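You operate a simulated robot arm through the tools that you are given. There is no shell and no other tool. Be economical: measure what you need, move in short steps, check, and stop when the job is done.

You run a simulated robot arm. Do the job below in one go: nothing can be reset, and whatever is moved stays where it is left.

## Task
Close, pin and clamp the core box, then fill it heaped with core sand.
Fine: the dowel goes through both ears; put the scoop back.
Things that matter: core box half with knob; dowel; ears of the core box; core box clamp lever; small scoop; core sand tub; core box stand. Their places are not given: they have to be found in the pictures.

Only the result counts: the job must be done as asked and must still hold three seconds after the hand-in. Knocking over, shifting, dropping, spilling or breaking anything else fails it.

## Robot
A 6-joint arm with a two-finger parallel gripper, fixed in place. Base frame: the origin is at the foot of the arm, x ahead of it, y to its left, z up; the work surface is at about z = 799. Readings come in mm, degrees, newtons and seconds.
With the tool pointing down near the work surface it reaches from about 260 to 680 mm from the base axis. Its first joint turns from -66.0 to 66.0 degrees. Payload 2.9 kg.
The TCP is the grasp point between the finger pads, 30 mm short of the fingertips. In the tool frame z runs along the fingers and y along their closing line. The gripper opens to 110 mm. The fingers are 20 mm wide and 10 mm thick; the gripper's body (48 by 112 mm) begins 55 mm behind the TCP.
Orientation is told as [roll, pitch, yaw] about the base's x, y, z axes, in that order, counted from this pose: with the fingers straight down and closing along the base's y, the tool's x points along the base's -x, its y along +y and its z along -z.

## Interface
- The arm moves only by the tool servo_tool. Its arguments are lists of equal length, an entry for each row: "claw": the closure, from 0 (fully open) to 1 (shut); "offset": the shift along the tool's x, y, z in units of 20 mm (1.0 is 20 mm), a list of three; "angular": the turn, a rotation vector about the tool's x, y, z in units of 4 degrees (1.0 is 4 degrees), a list of three. In form: {"claw": [claw, ...], "offset": [[tx, ty, tz], ...], "angular": [[wx, wy, wz], ...]}. A call has 1 to 8 rows; each row shifts and turns the commanded pose from where the row before left it, along the tool's axes as they then stand. A call with a number of a shift or a turn outside -1 to 1 is refused whole. Each row takes 0.2 s and may step no farther than 50 mm and 8.6 degrees from the row before; otherwise, or with a gripper value out of range, the whole call is refused. Where a pose cannot be reached the arm comes as near as it can. A force on the tool above 70 N (or 10 N above the force at the start of the call, whichever is more), or a blocked arm, ends the call early, and 0.2 s more pass. Each finger travels about 108 mm/s and halts on what it meets, pressing with about 30 N; the grip force reading is that of the motor and also rises with nothing between the fingers. The clock runs only during rows and for 0.2 s after the last one: add rows that do not move to give the fingers time. It gives the time, the measured TCP pose, the force on the tool (base axes), the opening and the grip force at its end, in the units of the frame above (readings bear some noise).
- Cameras (640 x 400 px; columns grow to the right, rows downward): "scene" is fixed at [80.1, 433.5, 1385.9]; the picture's right is [-0.74, -0.67, 0.00], its down [-0.35, 0.39, -0.85] and it looks along [0.57, -0.63, -0.52] (base axes); focal length 320 px, centre (320, 200). "wrist" rides on the gripper at [-36, 0, -57] in the tool frame; the picture's right is [0.00, -1.00, 0.00], its down [0.97, 0.00, -0.24] and it looks along [0.24, 0.00, 0.97] (tool axes); focal length 218 px, centre (320, 200).
- get_image(camera): a new picture of that camera. The clock stands still meanwhile.
- point_at(camera, pixels): there is no depth. For up to 12 entries [column, row, z] of the newest picture of that camera ("zoom" is the newest enlarged one), the place [x, y] in the base frame at which the ray of that pixel passes the height z, good to about 3 mm. The clock stands still meanwhile.
- close_up(camera, box): a new picture of the part [left, top, right, bottom] of that camera's present view, enlarged. The clock stands still meanwhile.
- close_job(): hands the job in; it is judged then, once.

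Go step by step. Measure first, check grasps and placings, and put right what went wrong. The budget is 80 turns and 46 pictures, counting those below and the enlarged ones. Unless the task says otherwise, let go and move clear before handing in, and close with one line.

The tools are called after "Emit:" as a command line: name --argument value ..., lists and objects as JSON in quotes. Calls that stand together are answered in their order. servo_tool: Moves the arm, as the interface text tells. Its arguments: {"type":"object","properties":{"claw":{"type":"array","items":{"type":"number"}},"offset":{"type":"array","items":{"type":"array","items":{"type":"number"}}},"angular":{"type":"array","items":{"type":"array","items":{"type":"number"}}}},"required":["claw","offset","angular"]} The other tools are called the same way: get_image (camera) takes a picture; point_at (camera, pixels) gives the place at which the rays of pixels pass given heights; close_up (camera, box) takes an enlarged picture of a part of a camera's view; close_job () hands the job in.

At the start:

```text
clock: 0.0
tool_pos: [341.9, -104.7, 1158.3]
orientation: [0.1, 0.0, 0.0]
wrist_force: [0.5, 0.5, -0.4]
finger_gap: 109.9
grasp_force: 0.1
```

scene: 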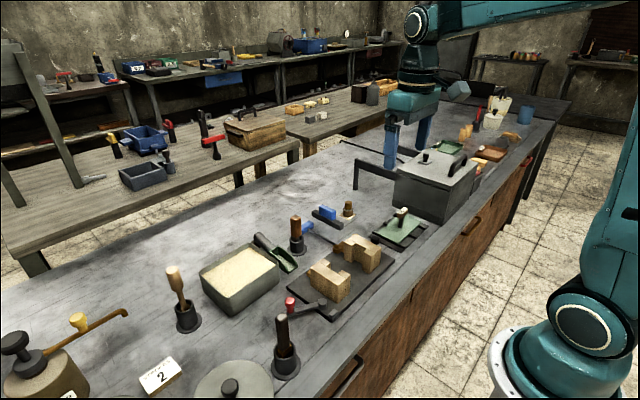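
wrist: 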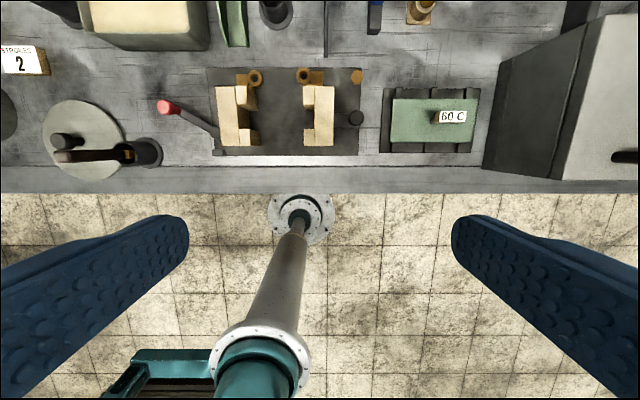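

The wrist view shows the core box at about (290,110): two wooden halves, ears with holes at (255,78) and (302,76), a red-tipped lever at (168,107), and a scoop at (235,20). I'll enlarge these areas to see the details.

Emit:
close_up --camera "scene" --box '[180, 180, 440, 342]'

Emit:
close_up --camera "wrist" --box '[140, 0, 460, 200]'

```text
2.46 times, centred on (310, 261) of scene
```

zoom: 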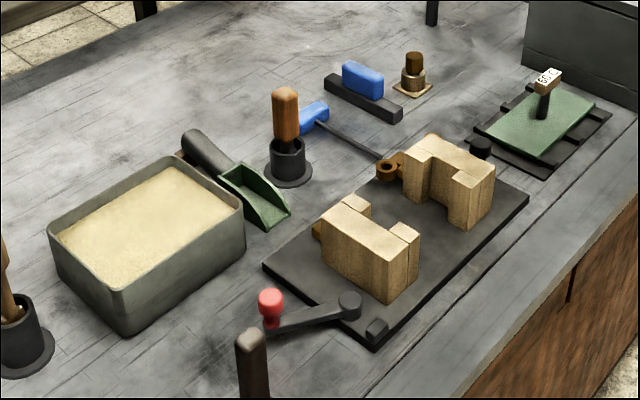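

```text
2.00 times, centred on (300, 100) of wrist
```

zoom: 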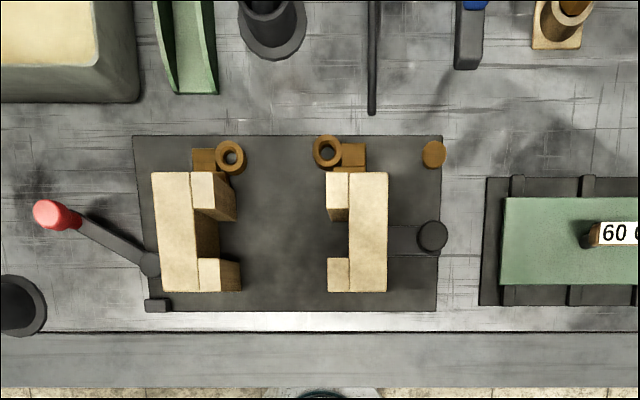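

The zoom shows the knob on the right half at (432,236), ear rings at (230,155) and (327,152), a brown disc at (434,155), the lever pivot at (150,263), and a stop at (157,305). I'll get their coordinates at a few heights.

Emit:
point_at --camera "zoom" --pixels '[[432, 236, 840], [230, 155, 840], [327, 152, 840], [434, 155, 810], [150, 263, 820], [157, 305, 810], [55, 215, 840], [133, 136, 805], [437, 310, 805], [152, 173, 860], [388, 290, 860], [188, 60, 810]]'

Emit:
close_up --camera "scene" --box '[290, 190, 430, 278]'

```text
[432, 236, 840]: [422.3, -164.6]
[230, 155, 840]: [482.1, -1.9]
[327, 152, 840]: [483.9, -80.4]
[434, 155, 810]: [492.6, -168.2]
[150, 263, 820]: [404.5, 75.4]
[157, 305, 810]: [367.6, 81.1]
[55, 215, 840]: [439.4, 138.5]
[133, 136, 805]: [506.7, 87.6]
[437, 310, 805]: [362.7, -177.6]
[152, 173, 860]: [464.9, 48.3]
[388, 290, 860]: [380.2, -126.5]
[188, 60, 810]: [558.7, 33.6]
```

```text
4.55 times, centred on (360, 234) of scene
```

zoom: 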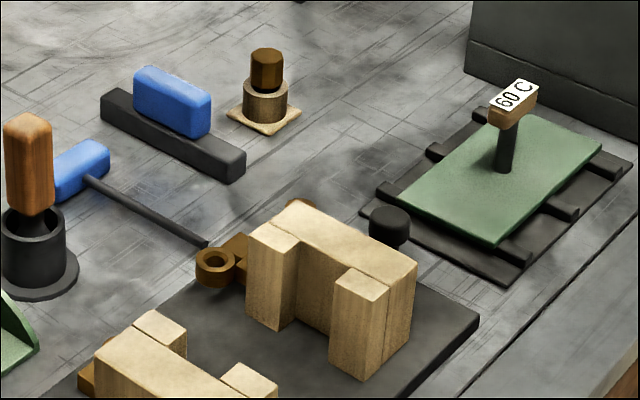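

A brown peg sits in a holder behind the box, and a brown disc stands on the right part of the stand. I'll move the wrist camera closer to tell which is the dowel.

Emit:
servo_tool --claw '[0, 0, 0, 0, 0, 0, 0, 0]' --offset '[[-1, 0, 0.6], [-1, 0.2, 0.6], [-1, 0.2, 0.6], [-1, 0.2, 0.6], [-1, 0.2, 0.6], [-1, 0.2, 0.6], [-1, 0, 0.6], [0, 0, 0]]' --angular '[[0, 0, 0], [0, 0, 0], [0, 0, 0], [0, 0, 0], [0, 0, 0], [0, 0, 0], [0, 0, 0], [0, 0, 0]]'

Emit:
get_image --camera "wrist"

```text
clock: 1.8
tool_pos: [482.4, -86.5, 1074.8]
orientation: [0.0, -0.1, 0.0]
wrist_force: [0.4, -0.1, -1.3]
finger_gap: 109.9
grasp_force: 0.1
```

```text
40 pictures are left
```

wrist: 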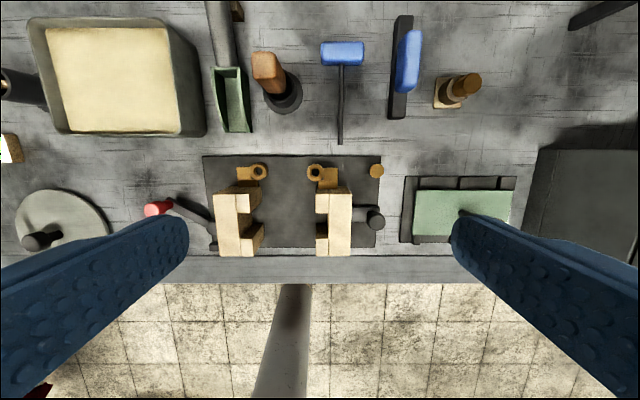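

Emit:
close_up --camera "wrist" --box '[190, 140, 400, 271]'

Emit:
close_up --camera "wrist" --box '[20, 0, 520, 150]'

```text
3.05 times, centred on (295, 206) of wrist
```

zoom: 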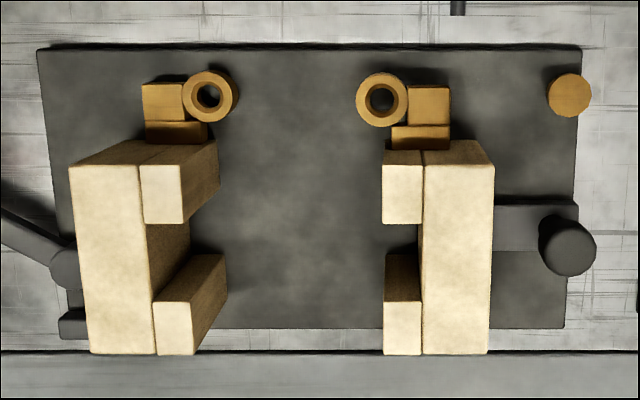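

```text
1.28 times, centred on (270, 75) of wrist
```

zoom: 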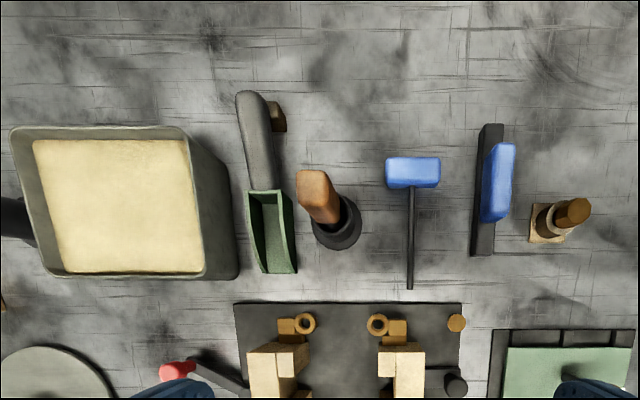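

Next I'll triangulate the box top's height and the peg from both cameras.

Emit:
point_at --camera "wrist" --pixels '[[350.7, 256.4, 840], [350.7, 256.4, 880], [377, 171, 815], [377, 171, 840], [258.7, 171, 835], [314.5, 171.5, 835], [376, 220, 840], [376, 220, 870], [155, 209, 840], [210, 228, 820], [335, 194, 860], [351.7, 194.5, 860]]'

Emit:
point_at --camera "scene" --pixels '[[381.9, 248.2, 840], [381.9, 248.2, 880], [356, 234, 815], [356, 234, 840], [337, 248, 835], [337, 248, 820], [375.5, 236, 840], [375.5, 236, 870], [290, 300, 840], [290, 300, 860], [322, 303, 820], [322, 303, 840]]'

```text
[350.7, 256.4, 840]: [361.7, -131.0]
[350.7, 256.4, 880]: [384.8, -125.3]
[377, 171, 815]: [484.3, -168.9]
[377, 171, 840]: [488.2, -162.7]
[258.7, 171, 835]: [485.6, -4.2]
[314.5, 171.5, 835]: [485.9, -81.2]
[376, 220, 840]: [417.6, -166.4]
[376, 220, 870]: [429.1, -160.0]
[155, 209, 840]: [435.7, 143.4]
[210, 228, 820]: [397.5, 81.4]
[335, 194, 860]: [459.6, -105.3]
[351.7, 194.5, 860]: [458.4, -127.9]
```

```text
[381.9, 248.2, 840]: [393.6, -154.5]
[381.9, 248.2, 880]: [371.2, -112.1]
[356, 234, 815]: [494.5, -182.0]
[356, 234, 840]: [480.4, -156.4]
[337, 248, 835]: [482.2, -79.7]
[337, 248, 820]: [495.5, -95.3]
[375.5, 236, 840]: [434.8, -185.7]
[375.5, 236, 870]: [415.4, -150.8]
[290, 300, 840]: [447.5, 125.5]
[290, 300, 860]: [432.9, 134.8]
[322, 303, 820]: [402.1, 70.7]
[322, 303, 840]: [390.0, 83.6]
```

The box top is at z≈866. The knob top is at about (425,-162,860), the stand peg at about (487,-165) with its top near 832, and the ears sit at x≈486, y≈-4 and -81. I'll turn the gripper 90° so it closes along x, to hold the knob clear of its stalk.

Emit:
servo_tool --claw '[0.2, 0.4, 0.45, 0.45, 0.45, 0.45, 0.45, 0.45]' --offset '[[0, 0, 0.3], [0, 0, 0.3], [0, 0, 0.3], [0, 0, 0.3], [0, 0, 0.3], [0, 0, 0.3], [0, 0, 0.3], [0, 0, 0.3]]' --angular '[[0, 0, 1], [0, 0, 1], [0, 0, 1], [0, 0, 1], [0, 0, 1], [0, 0, 1], [0, 0, 1], [0, 0, 1]]'

Emit:
servo_tool --claw '[0.45, 0.45, 0.45, 0.45, 0.45, 0.45, 0.45, 0.45]' --offset '[[0, 0, 0.3], [0, 0, 0.3], [0, 0, 0.3], [0, 0, 0.3], [0, 0, 0.3], [0, 0, 0.3], [0, 0, 0.3], [0, 0, 0.3]]' --angular '[[0, 0, 1], [0, 0, 1], [0, 0, 1], [0, 0, 1], [0, 0, 1], [0, 0, 1], [0, 0, 1], [0, 0, 1]]'

Emit:
servo_tool --claw '[0.45, 0.45, 0.45, 0.45, 0.45, 0.45, 0.45, 0.45]' --offset '[[0, 0, 0], [0, 0, 0], [0, 0, 0], [0, 0, 0], [0, 0, 0], [0, 0, 0], [0, 0, 0], [0, 0, 0]]' --angular '[[0, 0, 1], [0, 0, 1], [0, 0, 1], [0, 0, 1], [0, 0, 1], [0, 0, 1], [0, 0, 0.5], [0, 0, 0]]'

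```text
clock: 3.6
tool_pos: [482.3, -85.4, 1027.5]
orientation: [0.0, 0.0, -32.0]
wrist_force: [0.4, 0.3, -0.8]
finger_gap: 60.6
grasp_force: 0.0
```

```text
clock: 5.4
tool_pos: [483.7, -85.2, 979.4]
orientation: [0.0, 0.0, -64.1]
wrist_force: [-0.3, 0.0, 0.3]
finger_gap: 60.4
grasp_force: 0.1
```

```text
clock: 7.2
tool_pos: [481.0, -85.9, 980.4]
orientation: [0.0, 0.1, -90.0]
wrist_force: [-0.5, 0.7, 0.0]
finger_gap: 60.6
grasp_force: 0.1
```

The yaw is now -90, so tool x points along +y and tool y along +x. I'll move above the knob and look.

Emit:
servo_tool --claw '[0.45, 0.45, 0.45, 0.45, 0.45]' --offset '[[-0.95, -0.7, 0.5], [-0.95, -0.7, 0.5], [-0.95, -0.7, 0.5], [-0.95, -0.7, 0.5], [0, 0, 0]]' --angular '[[0, 0, 0], [0, 0, 0], [0, 0, 0], [0, 0, 0], [0, 0, 0]]'

Emit:
get_image --camera "wrist"

```text
clock: 8.4
tool_pos: [427.2, -162.2, 938.8]
orientation: [0.0, 0.0, -90.0]
wrist_force: [-0.3, -0.8, -0.5]
finger_gap: 60.6
grasp_force: 0.1
```

```text
37 pictures are left
```

wrist: 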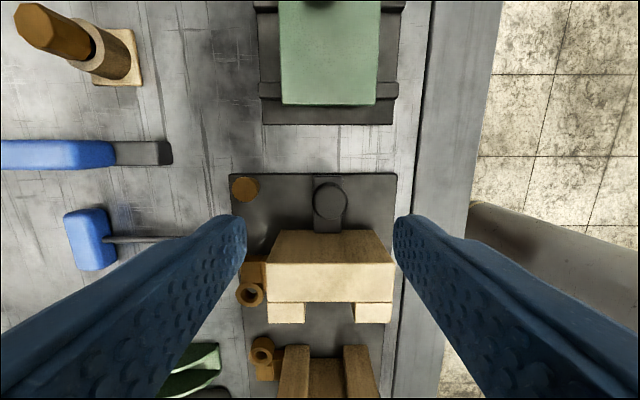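

The knob is at pixel (330,200) and the brown peg at (245,188). I'll measure both from this pose.

Emit:
point_at --camera "wrist" --pixels '[[330, 199, 858], [245, 188, 820], [245, 188, 832], [250, 294, 835], [262, 350, 835], [275, 264, 866], [392, 264, 866], [270, 302, 866], [391, 323, 866]]'

Emit:
close_up --camera "wrist" --box '[220, 160, 410, 279]'

```text
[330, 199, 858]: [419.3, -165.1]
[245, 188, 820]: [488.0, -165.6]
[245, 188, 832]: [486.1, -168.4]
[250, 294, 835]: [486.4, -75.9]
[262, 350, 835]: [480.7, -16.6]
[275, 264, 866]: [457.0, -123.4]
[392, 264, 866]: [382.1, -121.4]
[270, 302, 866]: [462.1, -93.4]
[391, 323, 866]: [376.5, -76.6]
```

```text
3.36 times, centred on (315, 220) of wrist
```

zoom: 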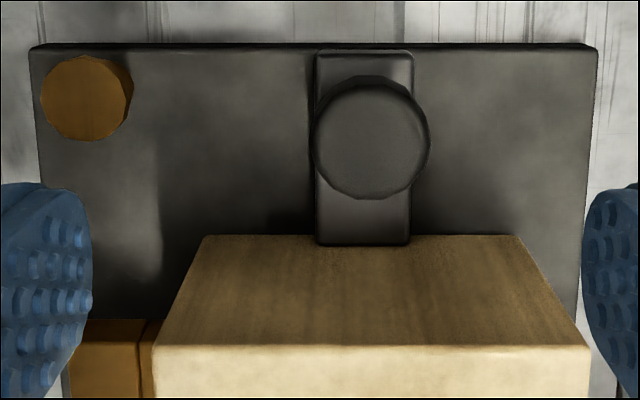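

The knob is centred at about (420,-165). I'll align, descend to TCP z≈856 and grip it.

Emit:
servo_tool --claw '[0.45, 0.45, 0.45, 0.45, 0.45, 0.45]' --offset '[[-0.1, -0.35, 0], [0, 0, 0.9], [0, 0, 0.9], [0, 0, 0.9], [0, 0, 0.9], [0, 0, 0.5]]' --angular '[[0, 0, 0], [0, 0, 0], [0, 0, 0], [0, 0, 0], [0, 0, 0], [0, 0, 0]]'

Emit:
servo_tool --claw '[0.6, 0.75, 1, 1, 1]' --offset '[[0, 0, 0], [0, 0, 0], [0, 0, 0], [0, 0, 0], [0, 0, 0]]' --angular '[[0, 0, 0], [0, 0, 0], [0, 0, 0], [0, 0, 0], [0, 0, 0]]'

```text
clock: 9.8
tool_pos: [420.2, -164.5, 857.4]
orientation: [0.1, 0.1, -90.0]
wrist_force: [1.5, 0.7, 0.1]
finger_gap: 60.4
grasp_force: 0.0
```

```text
clock: 11.0
tool_pos: [419.6, -164.3, 855.4]
orientation: [-0.1, 0.0, -90.0]
wrist_force: [2.4, -0.4, -3.2]
finger_gap: 23.6
grasp_force: 45.2
```

The knob is held at a gap of 23.6 mm. I'll slide the half along +y by 60 mm first.

Emit:
servo_tool --claw '[1, 1, 1, 1, 1, 1, 1]' --offset '[[0.3, 0, 0], [0.5, 0, 0], [0.5, 0, 0], [0.5, 0, 0], [0.5, 0, 0], [0.5, 0, 0], [0.2, 0, 0]]' --angular '[[0, 0, 0], [0, 0, 0], [0, 0, 0], [0, 0, 0], [0, 0, 0], [0, 0, 0], [0, 0, 0]]'

Emit:
get_image --camera "wrist"

Emit:
close_up --camera "scene" --box '[260, 200, 420, 330]'

```text
clock: 12.6
tool_pos: [414.4, -99.8, 855.7]
orientation: [-0.4, 0.3, -89.7]
wrist_force: [-0.9, 0.3, 0.2]
finger_gap: 0.0
grasp_force: 37.5
```

```text
35 pictures are left
```

wrist: 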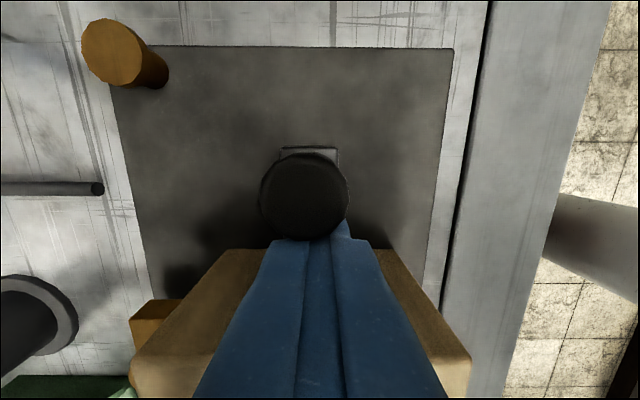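

```text
3.08 times, centred on (340, 265) of scene
```

zoom: 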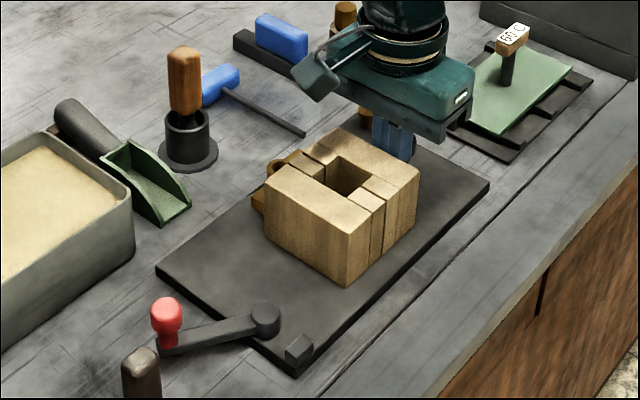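

The fingers slipped off the knob (gap 0), but the scene shows both halves have come together at the middle of the stand, so they seem to be coupled. I'll rise straight up and check the ears.

Emit:
servo_tool --claw '[1, 1, 1, 1, 1, 1]' --offset '[[0, 0, -0.5], [0, 0, -1], [0, 0, -1], [0, 0, -1], [0, 0, -1], [-0.5, 1, -1]]' --angular '[[0, 0, 0], [0, 0, 0], [0, 0, 0], [0, 0, 0], [0, 0, 0], [0, 0, 0]]'

Emit:
get_image --camera "wrist"

```text
clock: 14.0
tool_pos: [437.3, -113.0, 969.0]
orientation: [0.0, 0.0, -90.0]
wrist_force: [0.1, 0.2, 0.4]
finger_gap: 0.0
grasp_force: 37.3
```

```text
33 pictures are left
```

wrist: 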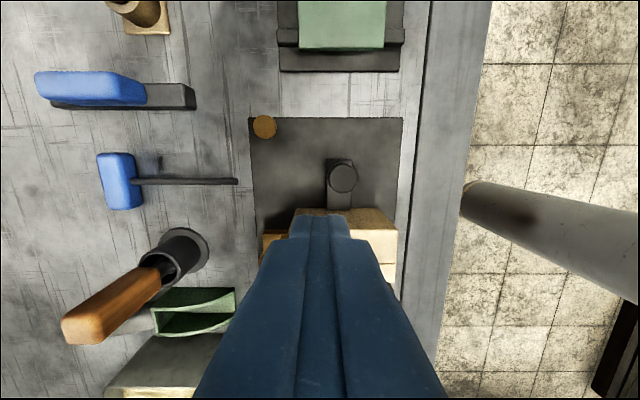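

The fingers block the view, so I'll open them, go higher and centre over the box.

Emit:
servo_tool --claw '[0.6, 0.2, 0, 0, 0]' --offset '[[0.6, 0.2, -0.5], [0.6, 0.2, -0.5], [0.6, 0.2, -0.5], [0.6, 0, -0.5], [0, 0, 0]]' --angular '[[0, 0, 0], [0, 0, 0], [0, 0, 0], [0, 0, 0], [0, 0, 0]]'

Emit:
close_up --camera "wrist" --box '[200, 80, 440, 280]'

Emit:
close_up --camera "scene" --box '[290, 200, 430, 300]'

```text
clock: 15.2
tool_pos: [450.9, -63.2, 1008.1]
orientation: [0.0, 0.0, -90.0]
wrist_force: [0.8, 0.3, -0.8]
finger_gap: 109.9
grasp_force: 0.1
```

```text
2.00 times, centred on (320, 180) of wrist
```

zoom: 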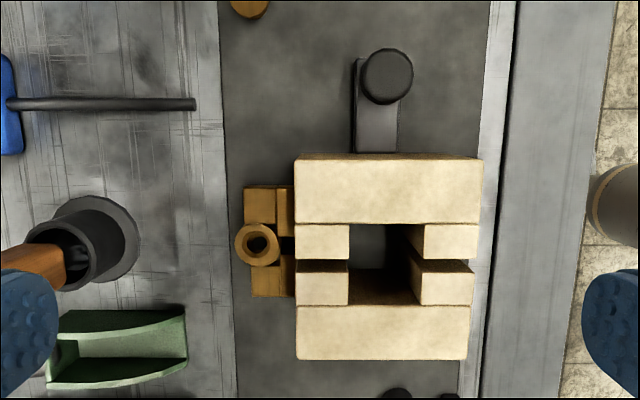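

```text
4.00 times, centred on (360, 250) of scene
```

zoom: 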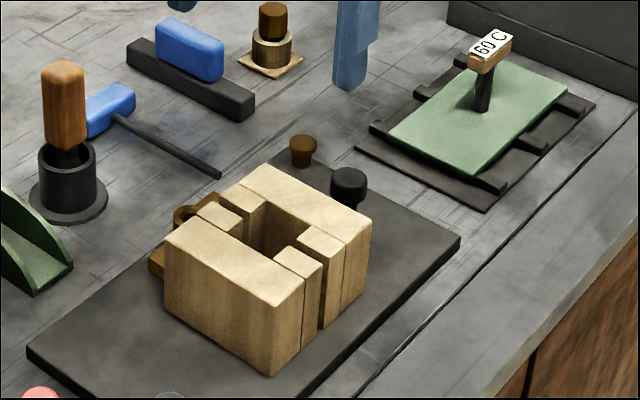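

The halves are almost shut but a gap of about 6 mm remains at zoom (320,265), and the rings overlap at (258,243). The dowel is the headed peg at scene zoom (302,150). I'll measure where everything is now, then push the knob from behind.

Emit:
point_at --camera "wrist" --pixels '[[393.5, 117.5, 860], [327, 82, 830], [329, 202, 835], [349, 160, 866], [440, 160, 866], [348, 210, 866], [348, 217, 866], [434, 217, 866], [434, 260, 866], [348, 260, 866]]'

Emit:
point_at --camera "scene" --pixels '[[365.5, 235.7, 820], [365.5, 235.7, 830], [365.5, 235.7, 840], [338.7, 253.5, 820], [338.7, 253.5, 830], [338.7, 253.5, 840], [366, 241, 805], [377.5, 245, 860], [365.5, 241.5, 805]]'

Emit:
get_image --camera "wrist"

```text
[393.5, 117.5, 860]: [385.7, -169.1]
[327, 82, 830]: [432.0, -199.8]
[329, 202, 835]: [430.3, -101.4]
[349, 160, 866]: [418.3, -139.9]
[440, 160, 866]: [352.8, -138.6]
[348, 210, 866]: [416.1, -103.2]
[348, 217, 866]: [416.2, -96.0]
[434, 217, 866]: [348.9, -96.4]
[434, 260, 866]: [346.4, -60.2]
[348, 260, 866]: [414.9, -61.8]
```

```text
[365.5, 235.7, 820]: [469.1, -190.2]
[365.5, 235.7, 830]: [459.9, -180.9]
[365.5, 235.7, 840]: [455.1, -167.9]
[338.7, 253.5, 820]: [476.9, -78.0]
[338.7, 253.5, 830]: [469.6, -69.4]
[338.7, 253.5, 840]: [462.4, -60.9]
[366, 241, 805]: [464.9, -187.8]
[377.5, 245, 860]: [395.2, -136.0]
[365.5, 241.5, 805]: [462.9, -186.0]
```

```text
30 pictures are left
```

wrist: 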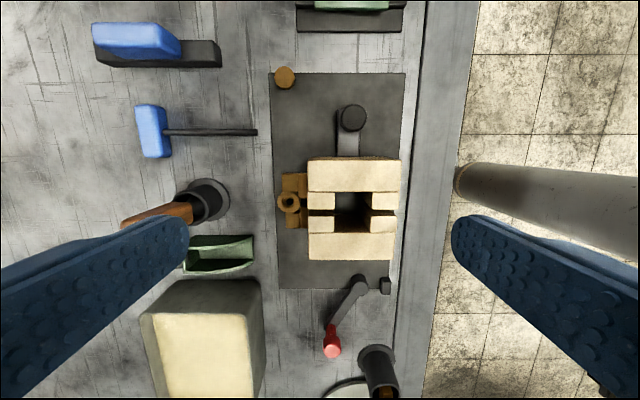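

The zoom boxes were widened to fit, so my pixel conversion was off. I'll re-measure with the raw wrist picture.

Emit:
point_at --camera "wrist" --pixels '[[353.5, 117.5, 860], [285, 77, 832], [289, 201.5, 835], [307.5, 160, 866], [402, 160, 866], [308, 209.5, 866], [308, 216, 866], [395, 216, 866], [394, 260, 866], [309, 259, 866], [361, 284, 820], [331, 340, 840]]'

Emit:
point_at --camera "scene" --pixels '[[355.5, 235.7, 825], [355.5, 235.7, 835], [355.5, 241.5, 806], [328.7, 253.5, 825], [328.7, 253.5, 835], [328.7, 253.5, 840], [367.2, 245, 860], [367.2, 245, 850]]'

```text
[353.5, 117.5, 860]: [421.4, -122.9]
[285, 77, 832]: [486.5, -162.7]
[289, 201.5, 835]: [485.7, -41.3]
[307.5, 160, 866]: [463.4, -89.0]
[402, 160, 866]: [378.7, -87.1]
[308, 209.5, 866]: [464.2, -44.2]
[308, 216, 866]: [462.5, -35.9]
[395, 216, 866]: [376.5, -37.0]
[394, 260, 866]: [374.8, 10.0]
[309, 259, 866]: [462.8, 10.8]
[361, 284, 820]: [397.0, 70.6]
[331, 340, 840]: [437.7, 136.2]
```

```text
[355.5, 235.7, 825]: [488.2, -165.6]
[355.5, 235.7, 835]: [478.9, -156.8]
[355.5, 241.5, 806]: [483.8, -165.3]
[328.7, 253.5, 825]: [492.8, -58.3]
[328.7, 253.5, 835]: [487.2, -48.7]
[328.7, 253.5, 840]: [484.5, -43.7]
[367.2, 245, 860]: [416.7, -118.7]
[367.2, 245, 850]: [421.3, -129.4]
```

Both halves moved about 40 mm each, and an 8 mm gap remains between y≈-44 and -36. I'll close the fingers, go behind the knob at about (420,-155), and push it along +y.

Emit:
servo_tool --claw '[0.5, 0.8, 1, 1, 1]' --offset '[[-1, -0.35, 0], [-1, -0.3, 0.3], [-1, -0.3, 0.5], [-1, -0.3, 0.7], [-0.6, -0.3, 1]]' --angular '[[0, 0, 0], [0, 0, 0], [0, 0, 0], [0, 0, 0], [0, 0, 0]]'

Emit:
servo_tool --claw '[1, 1, 1, 1, 1, 1]' --offset '[[0, 0, 1], [0, 0, 1], [0, 0, 1], [0, 0, 1], [0, 0, 0.9], [0, 0, 0]]' --angular '[[0, 0, 0], [0, 0, 0], [0, 0, 0], [0, 0, 0], [0, 0, 0], [0, 0, 0]]'

```text
clock: 16.4
tool_pos: [418.8, -157.0, 956.9]
orientation: [0.0, 0.0, -90.0]
wrist_force: [-0.1, -0.4, 0.1]
finger_gap: 0.1
grasp_force: 29.8
```

```text
clock: 17.8
tool_pos: [420.0, -156.0, 858.2]
orientation: [0.0, -0.1, -90.0]
wrist_force: [-0.6, 0.7, -0.3]
finger_gap: 0.0
grasp_force: 30.1
```

The fingers are behind the knob. I'll push along +y in small steps and watch the force.

Emit:
servo_tool --claw '[1, 1, 1, 1, 1, 1]' --offset '[[0.3, 0, 0], [0.2, 0, 0], [0.1, 0, 0], [0.1, 0, 0], [0.1, 0, 0], [0, 0, 0]]' --angular '[[0, 0, 0], [0, 0, 0], [0, 0, 0], [0, 0, 0], [0, 0, 0], [0, 0, 0]]'

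Emit:
get_image --camera "wrist"

```text
clock: 19.2
tool_pos: [419.9, -143.3, 860.2]
orientation: [0.1, -0.2, -90.3]
wrist_force: [-3.5, -26.5, -2.6]
finger_gap: 0.1
grasp_force: 29.8
```

```text
29 pictures are left
```

wrist: 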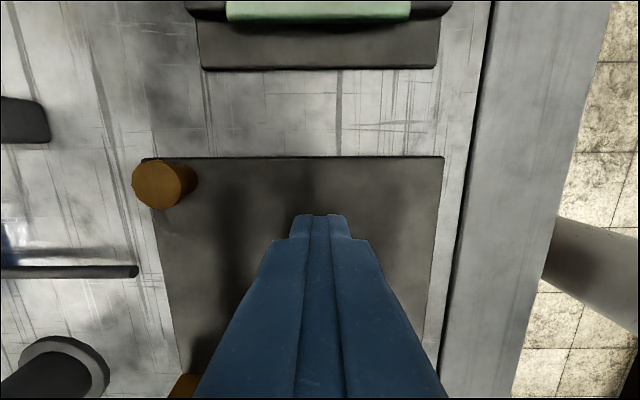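

Contact is made at 26 N against y. I'll keep pushing in small steps.

Emit:
servo_tool --claw '[1, 1, 1, 1, 1, 1, 1]' --offset '[[0.1, 0, 0], [0.1, 0, 0], [0.1, 0, 0], [0.1, 0, 0], [0.1, 0, 0], [0, 0, 0], [0, 0, 0]]' --angular '[[0, 0, 0], [0, 0, 0], [0, 0, 0], [0, 0, 0], [0, 0, 0], [0, 0, 0], [0, 0, 0]]'

Emit:
close_up --camera "scene" --box '[280, 210, 408, 290]'

```text
clock: 20.8
tool_pos: [419.9, -142.8, 859.4]
orientation: [0.1, -1.4, -91.3]
wrist_force: [4.6, -67.6, -13.6]
finger_gap: 0.0
grasp_force: 30.1
```

```text
5.00 times, centred on (344, 250) of scene
```

zoom: 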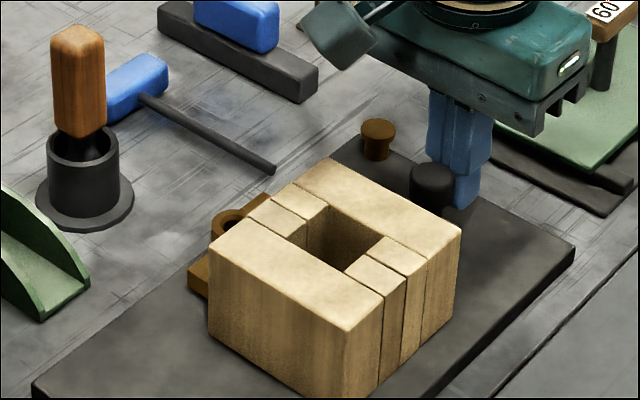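

The halves now meet, with no gap at zoom (385,265), and the force climbed to 67 N at the stop. I'll back off, rise, and view the ears from above.

Emit:
servo_tool --claw '[1, 1, 1, 1, 1, 0.6, 0.3, 0.3]' --offset '[[-0.5, 0, 0], [-0.5, 0, 0], [0, 0, -1], [0, 0, -1], [0, 0, -1], [1, 0.8, -1], [1, 0.8, -1], [1, 0.6, 0]]' --angular '[[0, 0, 0], [0, 0, 0], [0, 0, 0], [0, 0, 0], [0, 0, 0], [0, 0, 0], [0, 0, 0], [0, 0, 0]]'

Emit:
servo_tool --claw '[0.2, 0]' --offset '[[1, 0.5, 0], [1, 0, 0]]' --angular '[[0, 0, 0], [0, 0, 0]]'

Emit:
close_up --camera "wrist" --box '[200, 100, 424, 240]'

```text
clock: 22.6
tool_pos: [464.9, -91.3, 959.0]
orientation: [0.0, 0.0, -90.0]
wrist_force: [0.8, 0.7, 0.6]
finger_gap: 77.2
grasp_force: 0.2
```

```text
clock: 23.2
tool_pos: [474.8, -49.8, 959.1]
orientation: [0.0, 0.1, -90.0]
wrist_force: [0.8, -0.5, 0.0]
finger_gap: 109.7
grasp_force: 0.2
```

```text
2.86 times, centred on (312, 170) of wrist
```

zoom: 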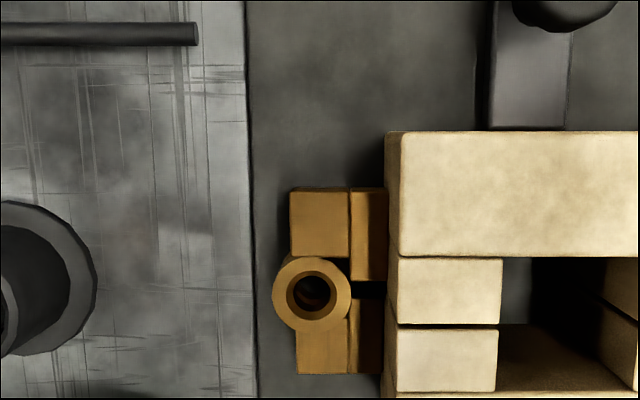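

The box is closed and the two ear rings line up around zoom (312,294). I'll measure the hole, then turn the gripper back to yaw 0 so the fingers straddle the dowel along y, clear of the box.

Emit:
point_at --camera "zoom" --pixels '[[312, 293, 838], [312, 293, 845], [272, 293, 838], [352, 293, 838], [312, 254, 838], [312, 333, 838], [440, 324, 866]]'

Emit:
servo_tool --claw '[0, 0, 0.2, 0.4, 0.5, 0.5, 0.5, 0.5]' --offset '[[0, 0, 0], [0, 0, 0], [0, 0, 0], [0, 0, 0], [0, 0, 0], [0, 0, 0], [0, 0, 0], [0, 0, 0]]' --angular '[[0, 0, -1], [0, 0, -1], [0, 0, -1], [0, 0, -1], [0, 0, -1], [0, 0, -1], [0, 0, -1], [0, 0, -1]]'

Emit:
servo_tool --claw '[0.5, 0.5, 0.5, 0.5, 0.5, 0.5, 0.5, 0.5]' --offset '[[0, 0, 0], [0, 0, 0], [0, 0, 0], [0, 0, 0], [0, 0, 0], [0, 0, 0], [0, 0, 0], [0, 0, 0]]' --angular '[[0, 0, -1], [0, 0, -1], [0, 0, -1], [0, 0, -1], [0, 0, -1], [0, 0, -1], [0, 0, -1], [0, 0, -1]]'

Emit:
servo_tool --claw '[0.5, 0.5, 0.5, 0.5, 0.5, 0.5, 0.5, 0.5]' --offset '[[0, 0, 0], [0, 0, 0], [0, 0, 0], [0, 0, 0], [0, 0, 0], [0, 0, 0], [0, 0, 0], [0, 0, 0]]' --angular '[[0, 0, -1], [0, 0, -1], [0, 0, -1], [0, 0, -1], [0, 0, -1], [0, 0, -1], [0, 0, -0.5], [0, 0, 0]]'

```text
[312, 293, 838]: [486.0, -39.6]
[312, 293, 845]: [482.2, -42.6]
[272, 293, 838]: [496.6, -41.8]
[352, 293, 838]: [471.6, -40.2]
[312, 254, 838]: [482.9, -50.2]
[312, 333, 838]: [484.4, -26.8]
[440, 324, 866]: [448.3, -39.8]
```

```text
clock: 25.0
tool_pos: [473.9, -50.6, 958.1]
orientation: [-0.1, 0.0, -57.9]
wrist_force: [0.6, -0.8, 0.2]
finger_gap: 55.0
grasp_force: 0.1
```

```text
clock: 26.8
tool_pos: [475.0, -51.1, 959.4]
orientation: [0.0, 0.0, -26.0]
wrist_force: [0.2, 0.5, 0.0]
finger_gap: 55.3
grasp_force: 0.2
```

```text
clock: 28.6
tool_pos: [474.4, -51.5, 959.1]
orientation: [0.0, 0.0, 0.1]
wrist_force: [0.3, -0.7, 0.1]
finger_gap: 54.9
grasp_force: 0.1
```

I'll move above the dowel at about (486,-164) and look.

Emit:
servo_tool --claw '[0.5, 0.5, 0.5, 0.5, 0.5, 0.5, 0.5]' --offset '[[-0.3, -0.8, 0], [-0.3, -0.8, 0.3], [0, -1, 0.6], [0, -1, 0.8], [0, -1, 0.8], [0, -1, 0.8], [0, 0, 0]]' --angular '[[0, 0, 0], [0, 0, 0], [0, 0, 0], [0, 0, 0], [0, 0, 0], [0, 0, 0], [0, 0, 0]]'

Emit:
close_up --camera "wrist" --box '[208, 130, 432, 270]'

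Emit:
close_up --camera "scene" --box '[308, 215, 388, 265]'

```text
clock: 30.2
tool_pos: [487.6, -164.0, 892.3]
orientation: [0.1, -0.1, 0.0]
wrist_force: [0.3, -0.3, -0.2]
finger_gap: 54.9
grasp_force: 0.1
```

```text
2.86 times, centred on (320, 200) of wrist
```

zoom: 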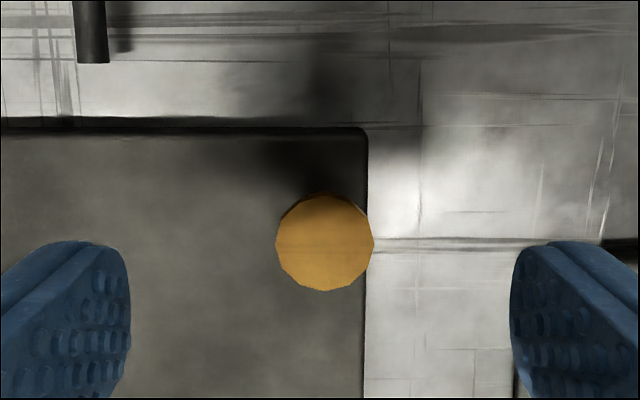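

```text
8.00 times, centred on (348, 240) of scene
```

zoom: 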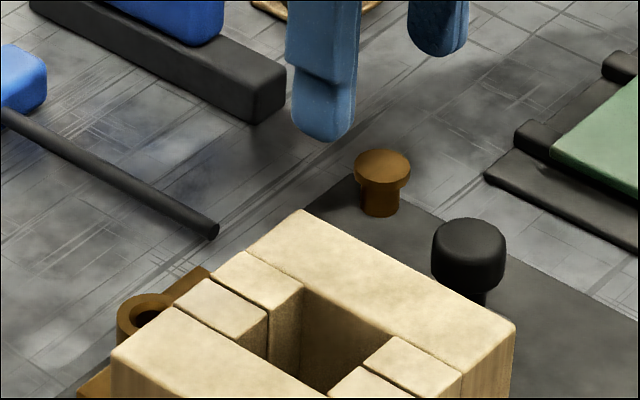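

Emit:
point_at --camera "wrist" --pixels '[[321.7, 215, 824], [321.7, 215, 830]]'

Emit:
point_at --camera "zoom" --pixels '[[382, 163, 820], [382, 163, 825], [382, 163, 830], [380, 210, 803], [380, 210, 808], [338, 172, 803], [338, 172, 808], [150, 310, 835], [150, 310, 840]]'

```text
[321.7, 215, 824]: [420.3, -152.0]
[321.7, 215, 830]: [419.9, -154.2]
```

```text
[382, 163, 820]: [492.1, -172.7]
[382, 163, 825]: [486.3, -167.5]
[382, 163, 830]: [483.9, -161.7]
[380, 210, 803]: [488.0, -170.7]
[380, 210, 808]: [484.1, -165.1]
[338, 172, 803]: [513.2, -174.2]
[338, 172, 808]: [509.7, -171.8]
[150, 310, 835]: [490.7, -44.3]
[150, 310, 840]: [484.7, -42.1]
```

Working from the camera geometry, the dowel head is at about (484.6,-165) with its top near z≈827. I'll descend so the fingertips are at about 816, then close.

Emit:
servo_tool --claw '[0.5, 0.55, 0.6, 0.6, 0.75, 1, 1, 1]' --offset '[[0.14, -0.05, 0.6], [0, 0, 0.7], [0, 0, 0.7], [0, 0, 0.3], [0, 0, 0], [0, 0, 0], [0, 0, 0], [0, 0, 0]]' --angular '[[0, 0, 0], [0, 0, 0], [0, 0, 0], [0, 0, 0], [0, 0, 0], [0, 0, 0], [0, 0, 0], [0, 0, 0]]'

Emit:
close_up --camera "scene" --box '[308, 215, 388, 265]'

```text
clock: 32.0
tool_pos: [483.3, -164.3, 846.5]
orientation: [0.0, 0.0, -0.1]
wrist_force: [1.7, -9.2, -4.9]
finger_gap: 19.2
grasp_force: 44.8
```

```text
8.00 times, centred on (348, 240) of scene
```

zoom: 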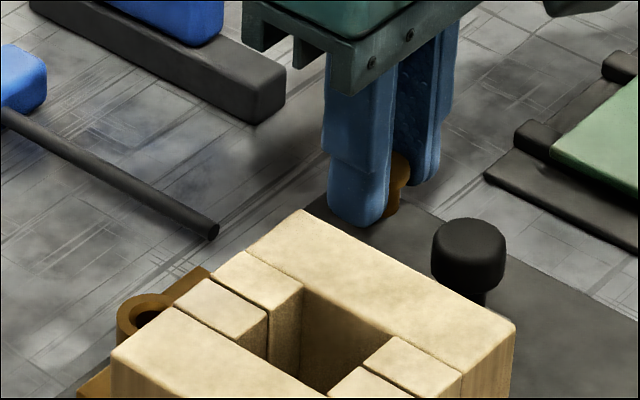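

The dowel head is gripped at 19.2 mm. I'll lift it straight up and look.

Emit:
servo_tool --claw '[1, 1, 1, 1, 1, 1]' --offset '[[0, 0, -0.4], [0, 0, -0.7], [0, 0, -1], [0, 0, -1], [0, 0, -0.6], [0, 0, 0]]' --angular '[[0, 0, 0], [0, 0, 0], [0, 0, 0], [0, 0, 0], [0, 0, 0], [0, 0, 0]]'

Emit:
close_up --camera "scene" --box '[300, 200, 396, 260]'

Emit:
get_image --camera "wrist"

```text
clock: 32.5
tool_pos: [483.0, -163.3, 847.5]
orientation: [-0.1, 0.2, -0.1]
wrist_force: [7.4, -5.0, -13.7]
finger_gap: 19.6
grasp_force: 44.7
stopped in row 2: the force on the tool passed its limit (the readings are from after the stop); the commanded pose is now the measured one
```

```text
6.67 times, centred on (348, 230) of scene
```

zoom: 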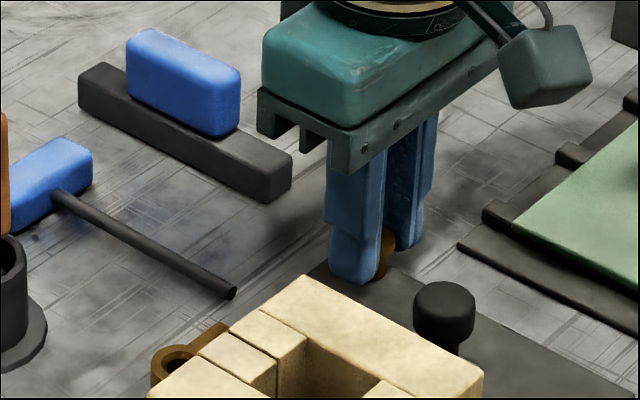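

```text
22 pictures are left
```

wrist: 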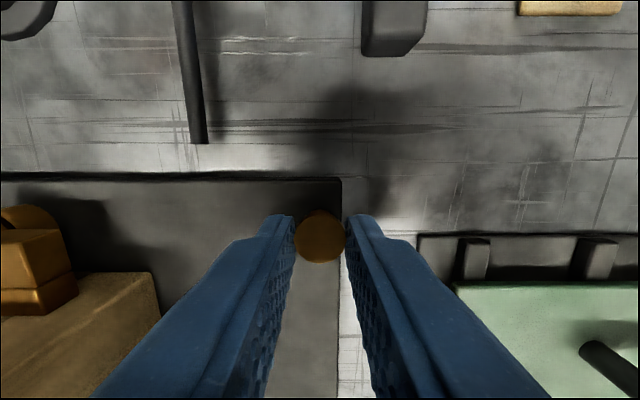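

The lift stopped on force, so the dowel is tight or was pulled a bit off-centre; the head is at about x=485.7 and the TCP at 483. I'll let go, recentre, regrip, and lift gently.

Emit:
servo_tool --claw '[0.7, 0.7, 0.7, 0.7]' --offset '[[0, 0, 0], [-0.12, -0.05, 0], [0, 0, 0.1], [0, 0, 0]]' --angular '[[0, 0, 0], [0, 0, 0], [0, 0, 0], [0, 0, 0]]'

Emit:
close_up --camera "wrist" --box '[240, 170, 400, 270]'

```text
clock: 33.5
tool_pos: [484.5, -164.8, 847.1]
orientation: [0.0, 0.3, -0.1]
wrist_force: [-0.1, -0.2, -0.1]
finger_gap: 33.1
grasp_force: 0.0
```

```text
4.00 times, centred on (320, 220) of wrist
```

zoom: 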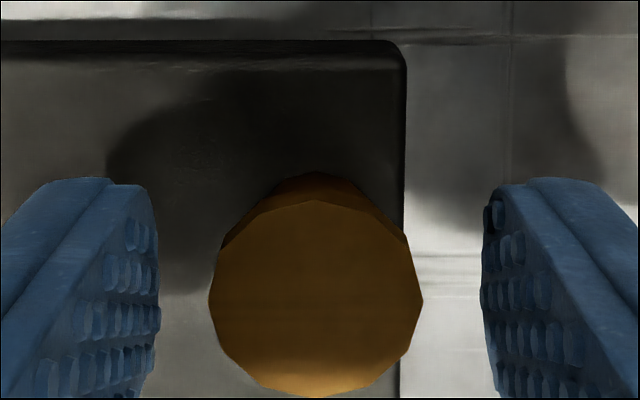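

The head is now centred between the fingers, at about (484,-164.3). I'll grip again, checking the lateral force, and then lift in tiny steps.

Emit:
servo_tool --claw '[0.8, 0.85, 1, 1, 1]' --offset '[[0.02, 0.02, 0], [0, 0, 0], [0, 0, 0], [0, 0, 0], [0, 0, 0]]' --angular '[[0, 0, 0], [0, 0, 0], [0, 0, 0], [0, 0, 0], [0, 0, 0]]'

Emit:
servo_tool --claw '[1, 1, 1, 1, 1]' --offset '[[0, 0, -0.1], [0, 0, -0.1], [0, 0, -0.1], [0, 0, 0], [0, 0, 0]]' --angular '[[0, 0, 0], [0, 0, 0], [0, 0, 0], [0, 0, 0], [0, 0, 0]]'

```text
clock: 34.7
tool_pos: [484.3, -165.3, 846.5]
orientation: [0.0, 0.3, -0.1]
wrist_force: [0.8, -3.5, -3.4]
finger_gap: 19.6
grasp_force: 44.8
```

```text
clock: 35.5
tool_pos: [483.7, -164.5, 847.4]
orientation: [0.0, 0.3, -0.1]
wrist_force: [7.5, -4.2, -11.2]
finger_gap: 19.6
grasp_force: 45.3
stopped in row 4: the force on the tool passed its limit (the readings are from after the stop); the commanded pose is now the measured one
```

Still blocked after about 1 mm. The shank (about 13 mm) fits the ear hole (about 14 mm), so this is the right dowel and it's snug in its bore. I'll lift 2 mm with a small twist and read the force.

Emit:
servo_tool --claw '[1, 1, 1]' --offset '[[0, 0, -0.1], [0, 0, 0], [0, 0, 0]]' --angular '[[0, 0, 0], [0, 0, 0], [0, 0, 0]]'

Emit:
servo_tool --claw '[1, 1, 1, 1, 1]' --offset '[[0, 0, -0.1], [0, 0, 0], [0, 0, 0], [0, 0, 0], [0, 0, 0]]' --angular '[[0, 0, 0], [0, 0, 1], [0, 0, 1], [0, 0, -1], [0, 0, -1]]'

```text
clock: 36.3
tool_pos: [484.7, -164.5, 846.6]
orientation: [0.2, 0.4, -0.1]
wrist_force: [18.7, -11.8, -44.4]
finger_gap: 19.7
grasp_force: 45.5
```

```text
clock: 37.5
tool_pos: [482.3, -164.8, 847.9]
orientation: [0.2, 0.7, -0.1]
wrist_force: [11.1, -8.4, -42.6]
finger_gap: 19.7
grasp_force: 45.1
```

The dowel isn't moving, with 44 N downward on the tool. I'll let go, rise, and compare this peg with the brown peg in the holder behind before pulling harder.

Emit:
servo_tool --claw '[0.6, 0.5, 0.5, 0.5, 0.5, 0.5]' --offset '[[0, 0, 0.1], [0, 0, -0.5], [0, 0, -1], [0, 0, -1], [0, 0, -1], [-1, -0.3, -1]]' --angular '[[0, 0, 0], [0, 0, 0], [0, 0, 0], [0, 0, 0], [0, 0, 0], [0, 0, 0]]'

Emit:
get_image --camera "wrist"

Emit:
close_up --camera "scene" --box '[310, 195, 390, 245]'

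```text
clock: 38.9
tool_pos: [504.4, -170.9, 939.6]
orientation: [0.1, 0.4, -0.1]
wrist_force: [0.2, 0.1, -0.7]
finger_gap: 55.0
grasp_force: 0.1
```

```text
20 pictures are left
```

wrist: 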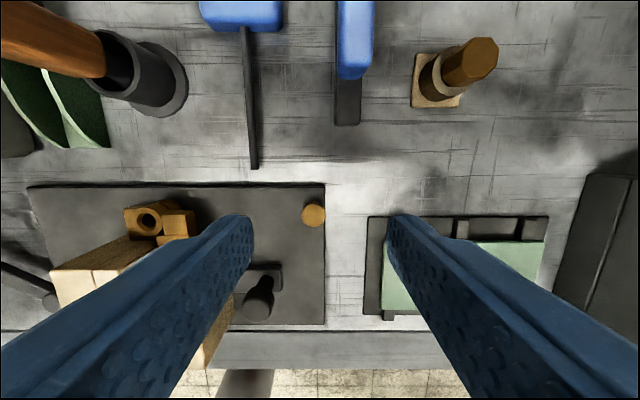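

```text
8.00 times, centred on (350, 220) of scene
```

zoom: 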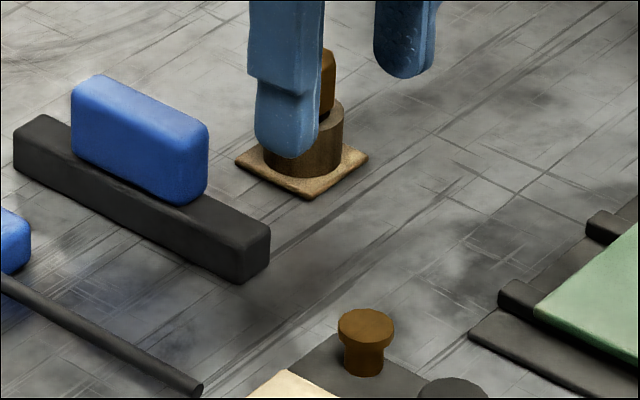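

The peg in the holder has a tall hexagonal grip, and the bushing suggests a thinner shank hidden inside. The stand's mushroom peg looks fixed. I'll locate the hex peg by triangulation.

Emit:
point_at --camera "wrist" --pixels '[[480, 56, 850], [480, 56, 870], [480, 56, 890], [437, 84, 820], [437, 81, 799], [410, 105, 802], [461, 107, 802], [438, 75, 830]]'

Emit:
point_at --camera "scene" --pixels '[[348.2, 202.1, 850], [348.2, 202.1, 870], [348.2, 202.1, 890], [348.2, 209.7, 830], [348.2, 209.7, 820], [348.4, 217, 801]]'

Emit:
close_up --camera "wrist" --box '[370, 10, 530, 110]'

```text
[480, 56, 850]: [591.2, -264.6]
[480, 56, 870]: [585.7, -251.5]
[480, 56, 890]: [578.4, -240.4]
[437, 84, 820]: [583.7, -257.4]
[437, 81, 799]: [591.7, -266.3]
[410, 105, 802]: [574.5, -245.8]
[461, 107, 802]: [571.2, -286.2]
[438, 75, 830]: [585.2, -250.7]
```

```text
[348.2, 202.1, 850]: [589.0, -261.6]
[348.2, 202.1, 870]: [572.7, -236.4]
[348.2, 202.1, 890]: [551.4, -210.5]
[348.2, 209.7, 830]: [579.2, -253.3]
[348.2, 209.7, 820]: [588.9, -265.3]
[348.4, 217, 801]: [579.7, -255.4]
```

```text
4.00 times, centred on (450, 60) of wrist
```

zoom: 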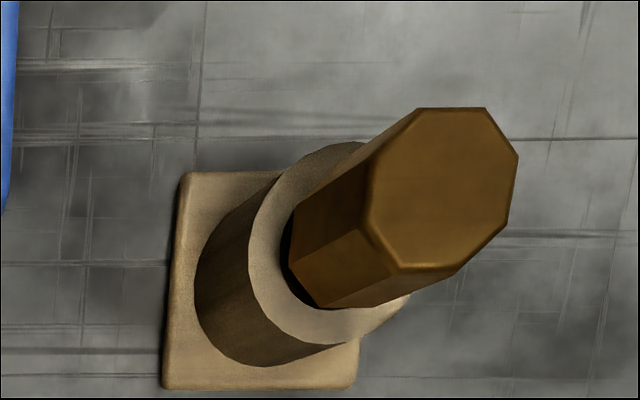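

The hex peg is about 21 mm wide and cannot enter the 15 mm ear bore, so the mushroom peg with its 13 mm shank is the dowel. It most likely jams because the arm yields radially as it lifts: the tool felt (+19,-12) N sideways. I'll regrip it squarely and zero the side force before pulling.

Emit:
servo_tool --claw '[0.5, 0.5, 0.6, 0.65, 0.7, 0.7]' --offset '[[1, 0.32, 0], [0.01, 0, 1], [0, 0, 1], [0, 0, 1], [0, 0, 1], [0, 0, 0.75]]' --angular '[[0, -0.1, 0], [0, 0, 0], [0, 0, 0], [0, 0, 0], [0, 0, 0], [0, 0, 0]]'

Emit:
servo_tool --claw '[0.8, 0.85, 0.9, 0.9, 1, 1]' --offset '[[0, 0, 0], [0, 0, 0], [0, 0, 0], [0, 0, 0], [0, 0, 0], [0, 0, 0]]' --angular '[[0, 0, 0], [0, 0, 0], [0, 0, 0], [0, 0, 0], [0, 0, 0], [0, 0, 0]]'

```text
clock: 40.3
tool_pos: [482.8, -163.8, 843.4]
orientation: [0.1, 0.0, -0.1]
wrist_force: [0.0, -0.7, -0.4]
finger_gap: 32.7
grasp_force: 0.0
```

```text
clock: 41.7
tool_pos: [483.1, -165.4, 843.9]
orientation: [0.0, 0.0, -0.2]
wrist_force: [3.1, -20.1, -7.9]
finger_gap: 19.4
grasp_force: 45.4
```

The grip carries -20 N in y, so I'll shift the command toward -y to null it.

Emit:
servo_tool --claw '[1, 1, 1]' --offset '[[-0.02, -0.08, 0], [0, 0, 0], [0, 0, 0]]' --angular '[[0, 0, 0], [0, 0, 0], [0, 0, 0]]'

Emit:
servo_tool --claw '[1, 1, 1]' --offset '[[-0.03, 0, -0.05], [0, 0, 0], [0, 0, 0]]' --angular '[[0, 0, 0], [0, 0, 0], [0, 0, 0]]'

```text
clock: 42.5
tool_pos: [483.8, -164.8, 844.5]
orientation: [0.1, 0.1, -0.2]
wrist_force: [-0.3, -13.8, -6.6]
finger_gap: 19.7
grasp_force: 45.5
```

```text
clock: 43.3
tool_pos: [483.0, -165.6, 843.8]
orientation: [0.2, 0.3, -0.2]
wrist_force: [-5.9, -13.4, -21.8]
finger_gap: 19.2
grasp_force: 44.9
```

Emit:
servo_tool --claw '[1, 1, 1]' --offset '[[0.01, -0.15, -0.05], [0, 0, 0], [0, 0, 0]]' --angular '[[0, 0, 0], [0, 0, 0], [0, 0, 0]]'

Emit:
servo_tool --claw '[1, 1, 1]' --offset '[[-0.02, -0.03, -0.05], [0, 0, 0], [0, 0, 0]]' --angular '[[0, 0, 0], [0, 0, 0], [0, 0, 0]]'

```text
clock: 44.1
tool_pos: [483.4, -165.1, 843.8]
orientation: [0.4, 0.4, 0.2]
wrist_force: [-2.5, 11.3, -30.6]
finger_gap: 19.4
grasp_force: 45.4
```

```text
clock: 44.9
tool_pos: [483.1, -164.7, 843.7]
orientation: [0.6, 0.4, 0.3]
wrist_force: [4.3, 25.2, -38.5]
finger_gap: 19.5
grasp_force: 44.9
```

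The side force has passed through zero, yet the peg still holds at 38 N. I'll balance y and pull once more, up to about 65 N.

Emit:
servo_tool --claw '[1, 1, 1, 1]' --offset '[[-0.01, 0.11, 0], [-0.02, 0, -0.05], [0, 0, 0], [0, 0, 0]]' --angular '[[0, 0, 0], [0, 0, 0], [0, 0, 0], [0, 0, 0]]'

Emit:
servo_tool --claw '[1, 1, 1, 1]' --offset '[[-0.01, 0, -0.05], [-0.01, 0, -0.03], [0, 0, 0], [0, 0, 0]]' --angular '[[0, 0, 0], [0, 0, 0], [0, 0, 0], [0, 0, 0]]'

```text
clock: 45.9
tool_pos: [484.2, -164.3, 844.3]
orientation: [0.3, 0.4, 0.2]
wrist_force: [8.3, 16.4, -50.6]
finger_gap: 19.4
grasp_force: 45.1
```

```text
clock: 46.9
tool_pos: [483.8, -165.9, 844.6]
orientation: [0.4, 0.7, 0.1]
wrist_force: [11.7, 12.5, -59.7]
finger_gap: 19.6
grasp_force: 45.1
```

The peg held at 60 N without moving, so it is part of the stand. I'll release it and measure the hex-grip peg in its holder, which must be the dowel.

Emit:
servo_tool --claw '[0.9, 0.6, 0.5, 0.5, 0.5, 0.5, 0.5, 0.5]' --offset '[[0, 0, 0.2], [0, 0, 0], [0, 0, -1], [0, 0, -1], [0, 0, -1], [0, 0, -1], [0, -1, -1], [0, -1, 0]]' --angular '[[0, 0, 0], [-0.1, -0.15, 0], [0, 0, 0], [0, 0, 0], [0, 0, 0], [0, 0, 0], [0, 0, 0], [0, 0, 0]]'

Emit:
point_at --camera "wrist" --pixels '[[452.5, 71, 815], [452.5, 71, 825], [452.5, 71, 835], [480, 56, 845], [480, 56, 855]]'

Emit:
point_at --camera "scene" --pixels '[[348.5, 208.7, 815], [348.5, 208.7, 825], [348.5, 208.7, 835], [348.2, 202.1, 845], [348.2, 202.1, 855]]'

```text
clock: 48.7
tool_pos: [484.2, -209.8, 945.6]
orientation: [0.4, -0.6, -0.2]
wrist_force: [-0.2, -0.1, -0.6]
finger_gap: 55.0
grasp_force: 0.1
```

```text
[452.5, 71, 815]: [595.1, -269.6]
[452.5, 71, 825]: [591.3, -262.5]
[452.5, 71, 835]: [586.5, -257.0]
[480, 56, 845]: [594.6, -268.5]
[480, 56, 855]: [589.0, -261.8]
```

```text
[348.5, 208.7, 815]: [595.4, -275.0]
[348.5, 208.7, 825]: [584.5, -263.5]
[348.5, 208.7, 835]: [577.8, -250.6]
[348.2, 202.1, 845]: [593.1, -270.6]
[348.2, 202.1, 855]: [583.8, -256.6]
```

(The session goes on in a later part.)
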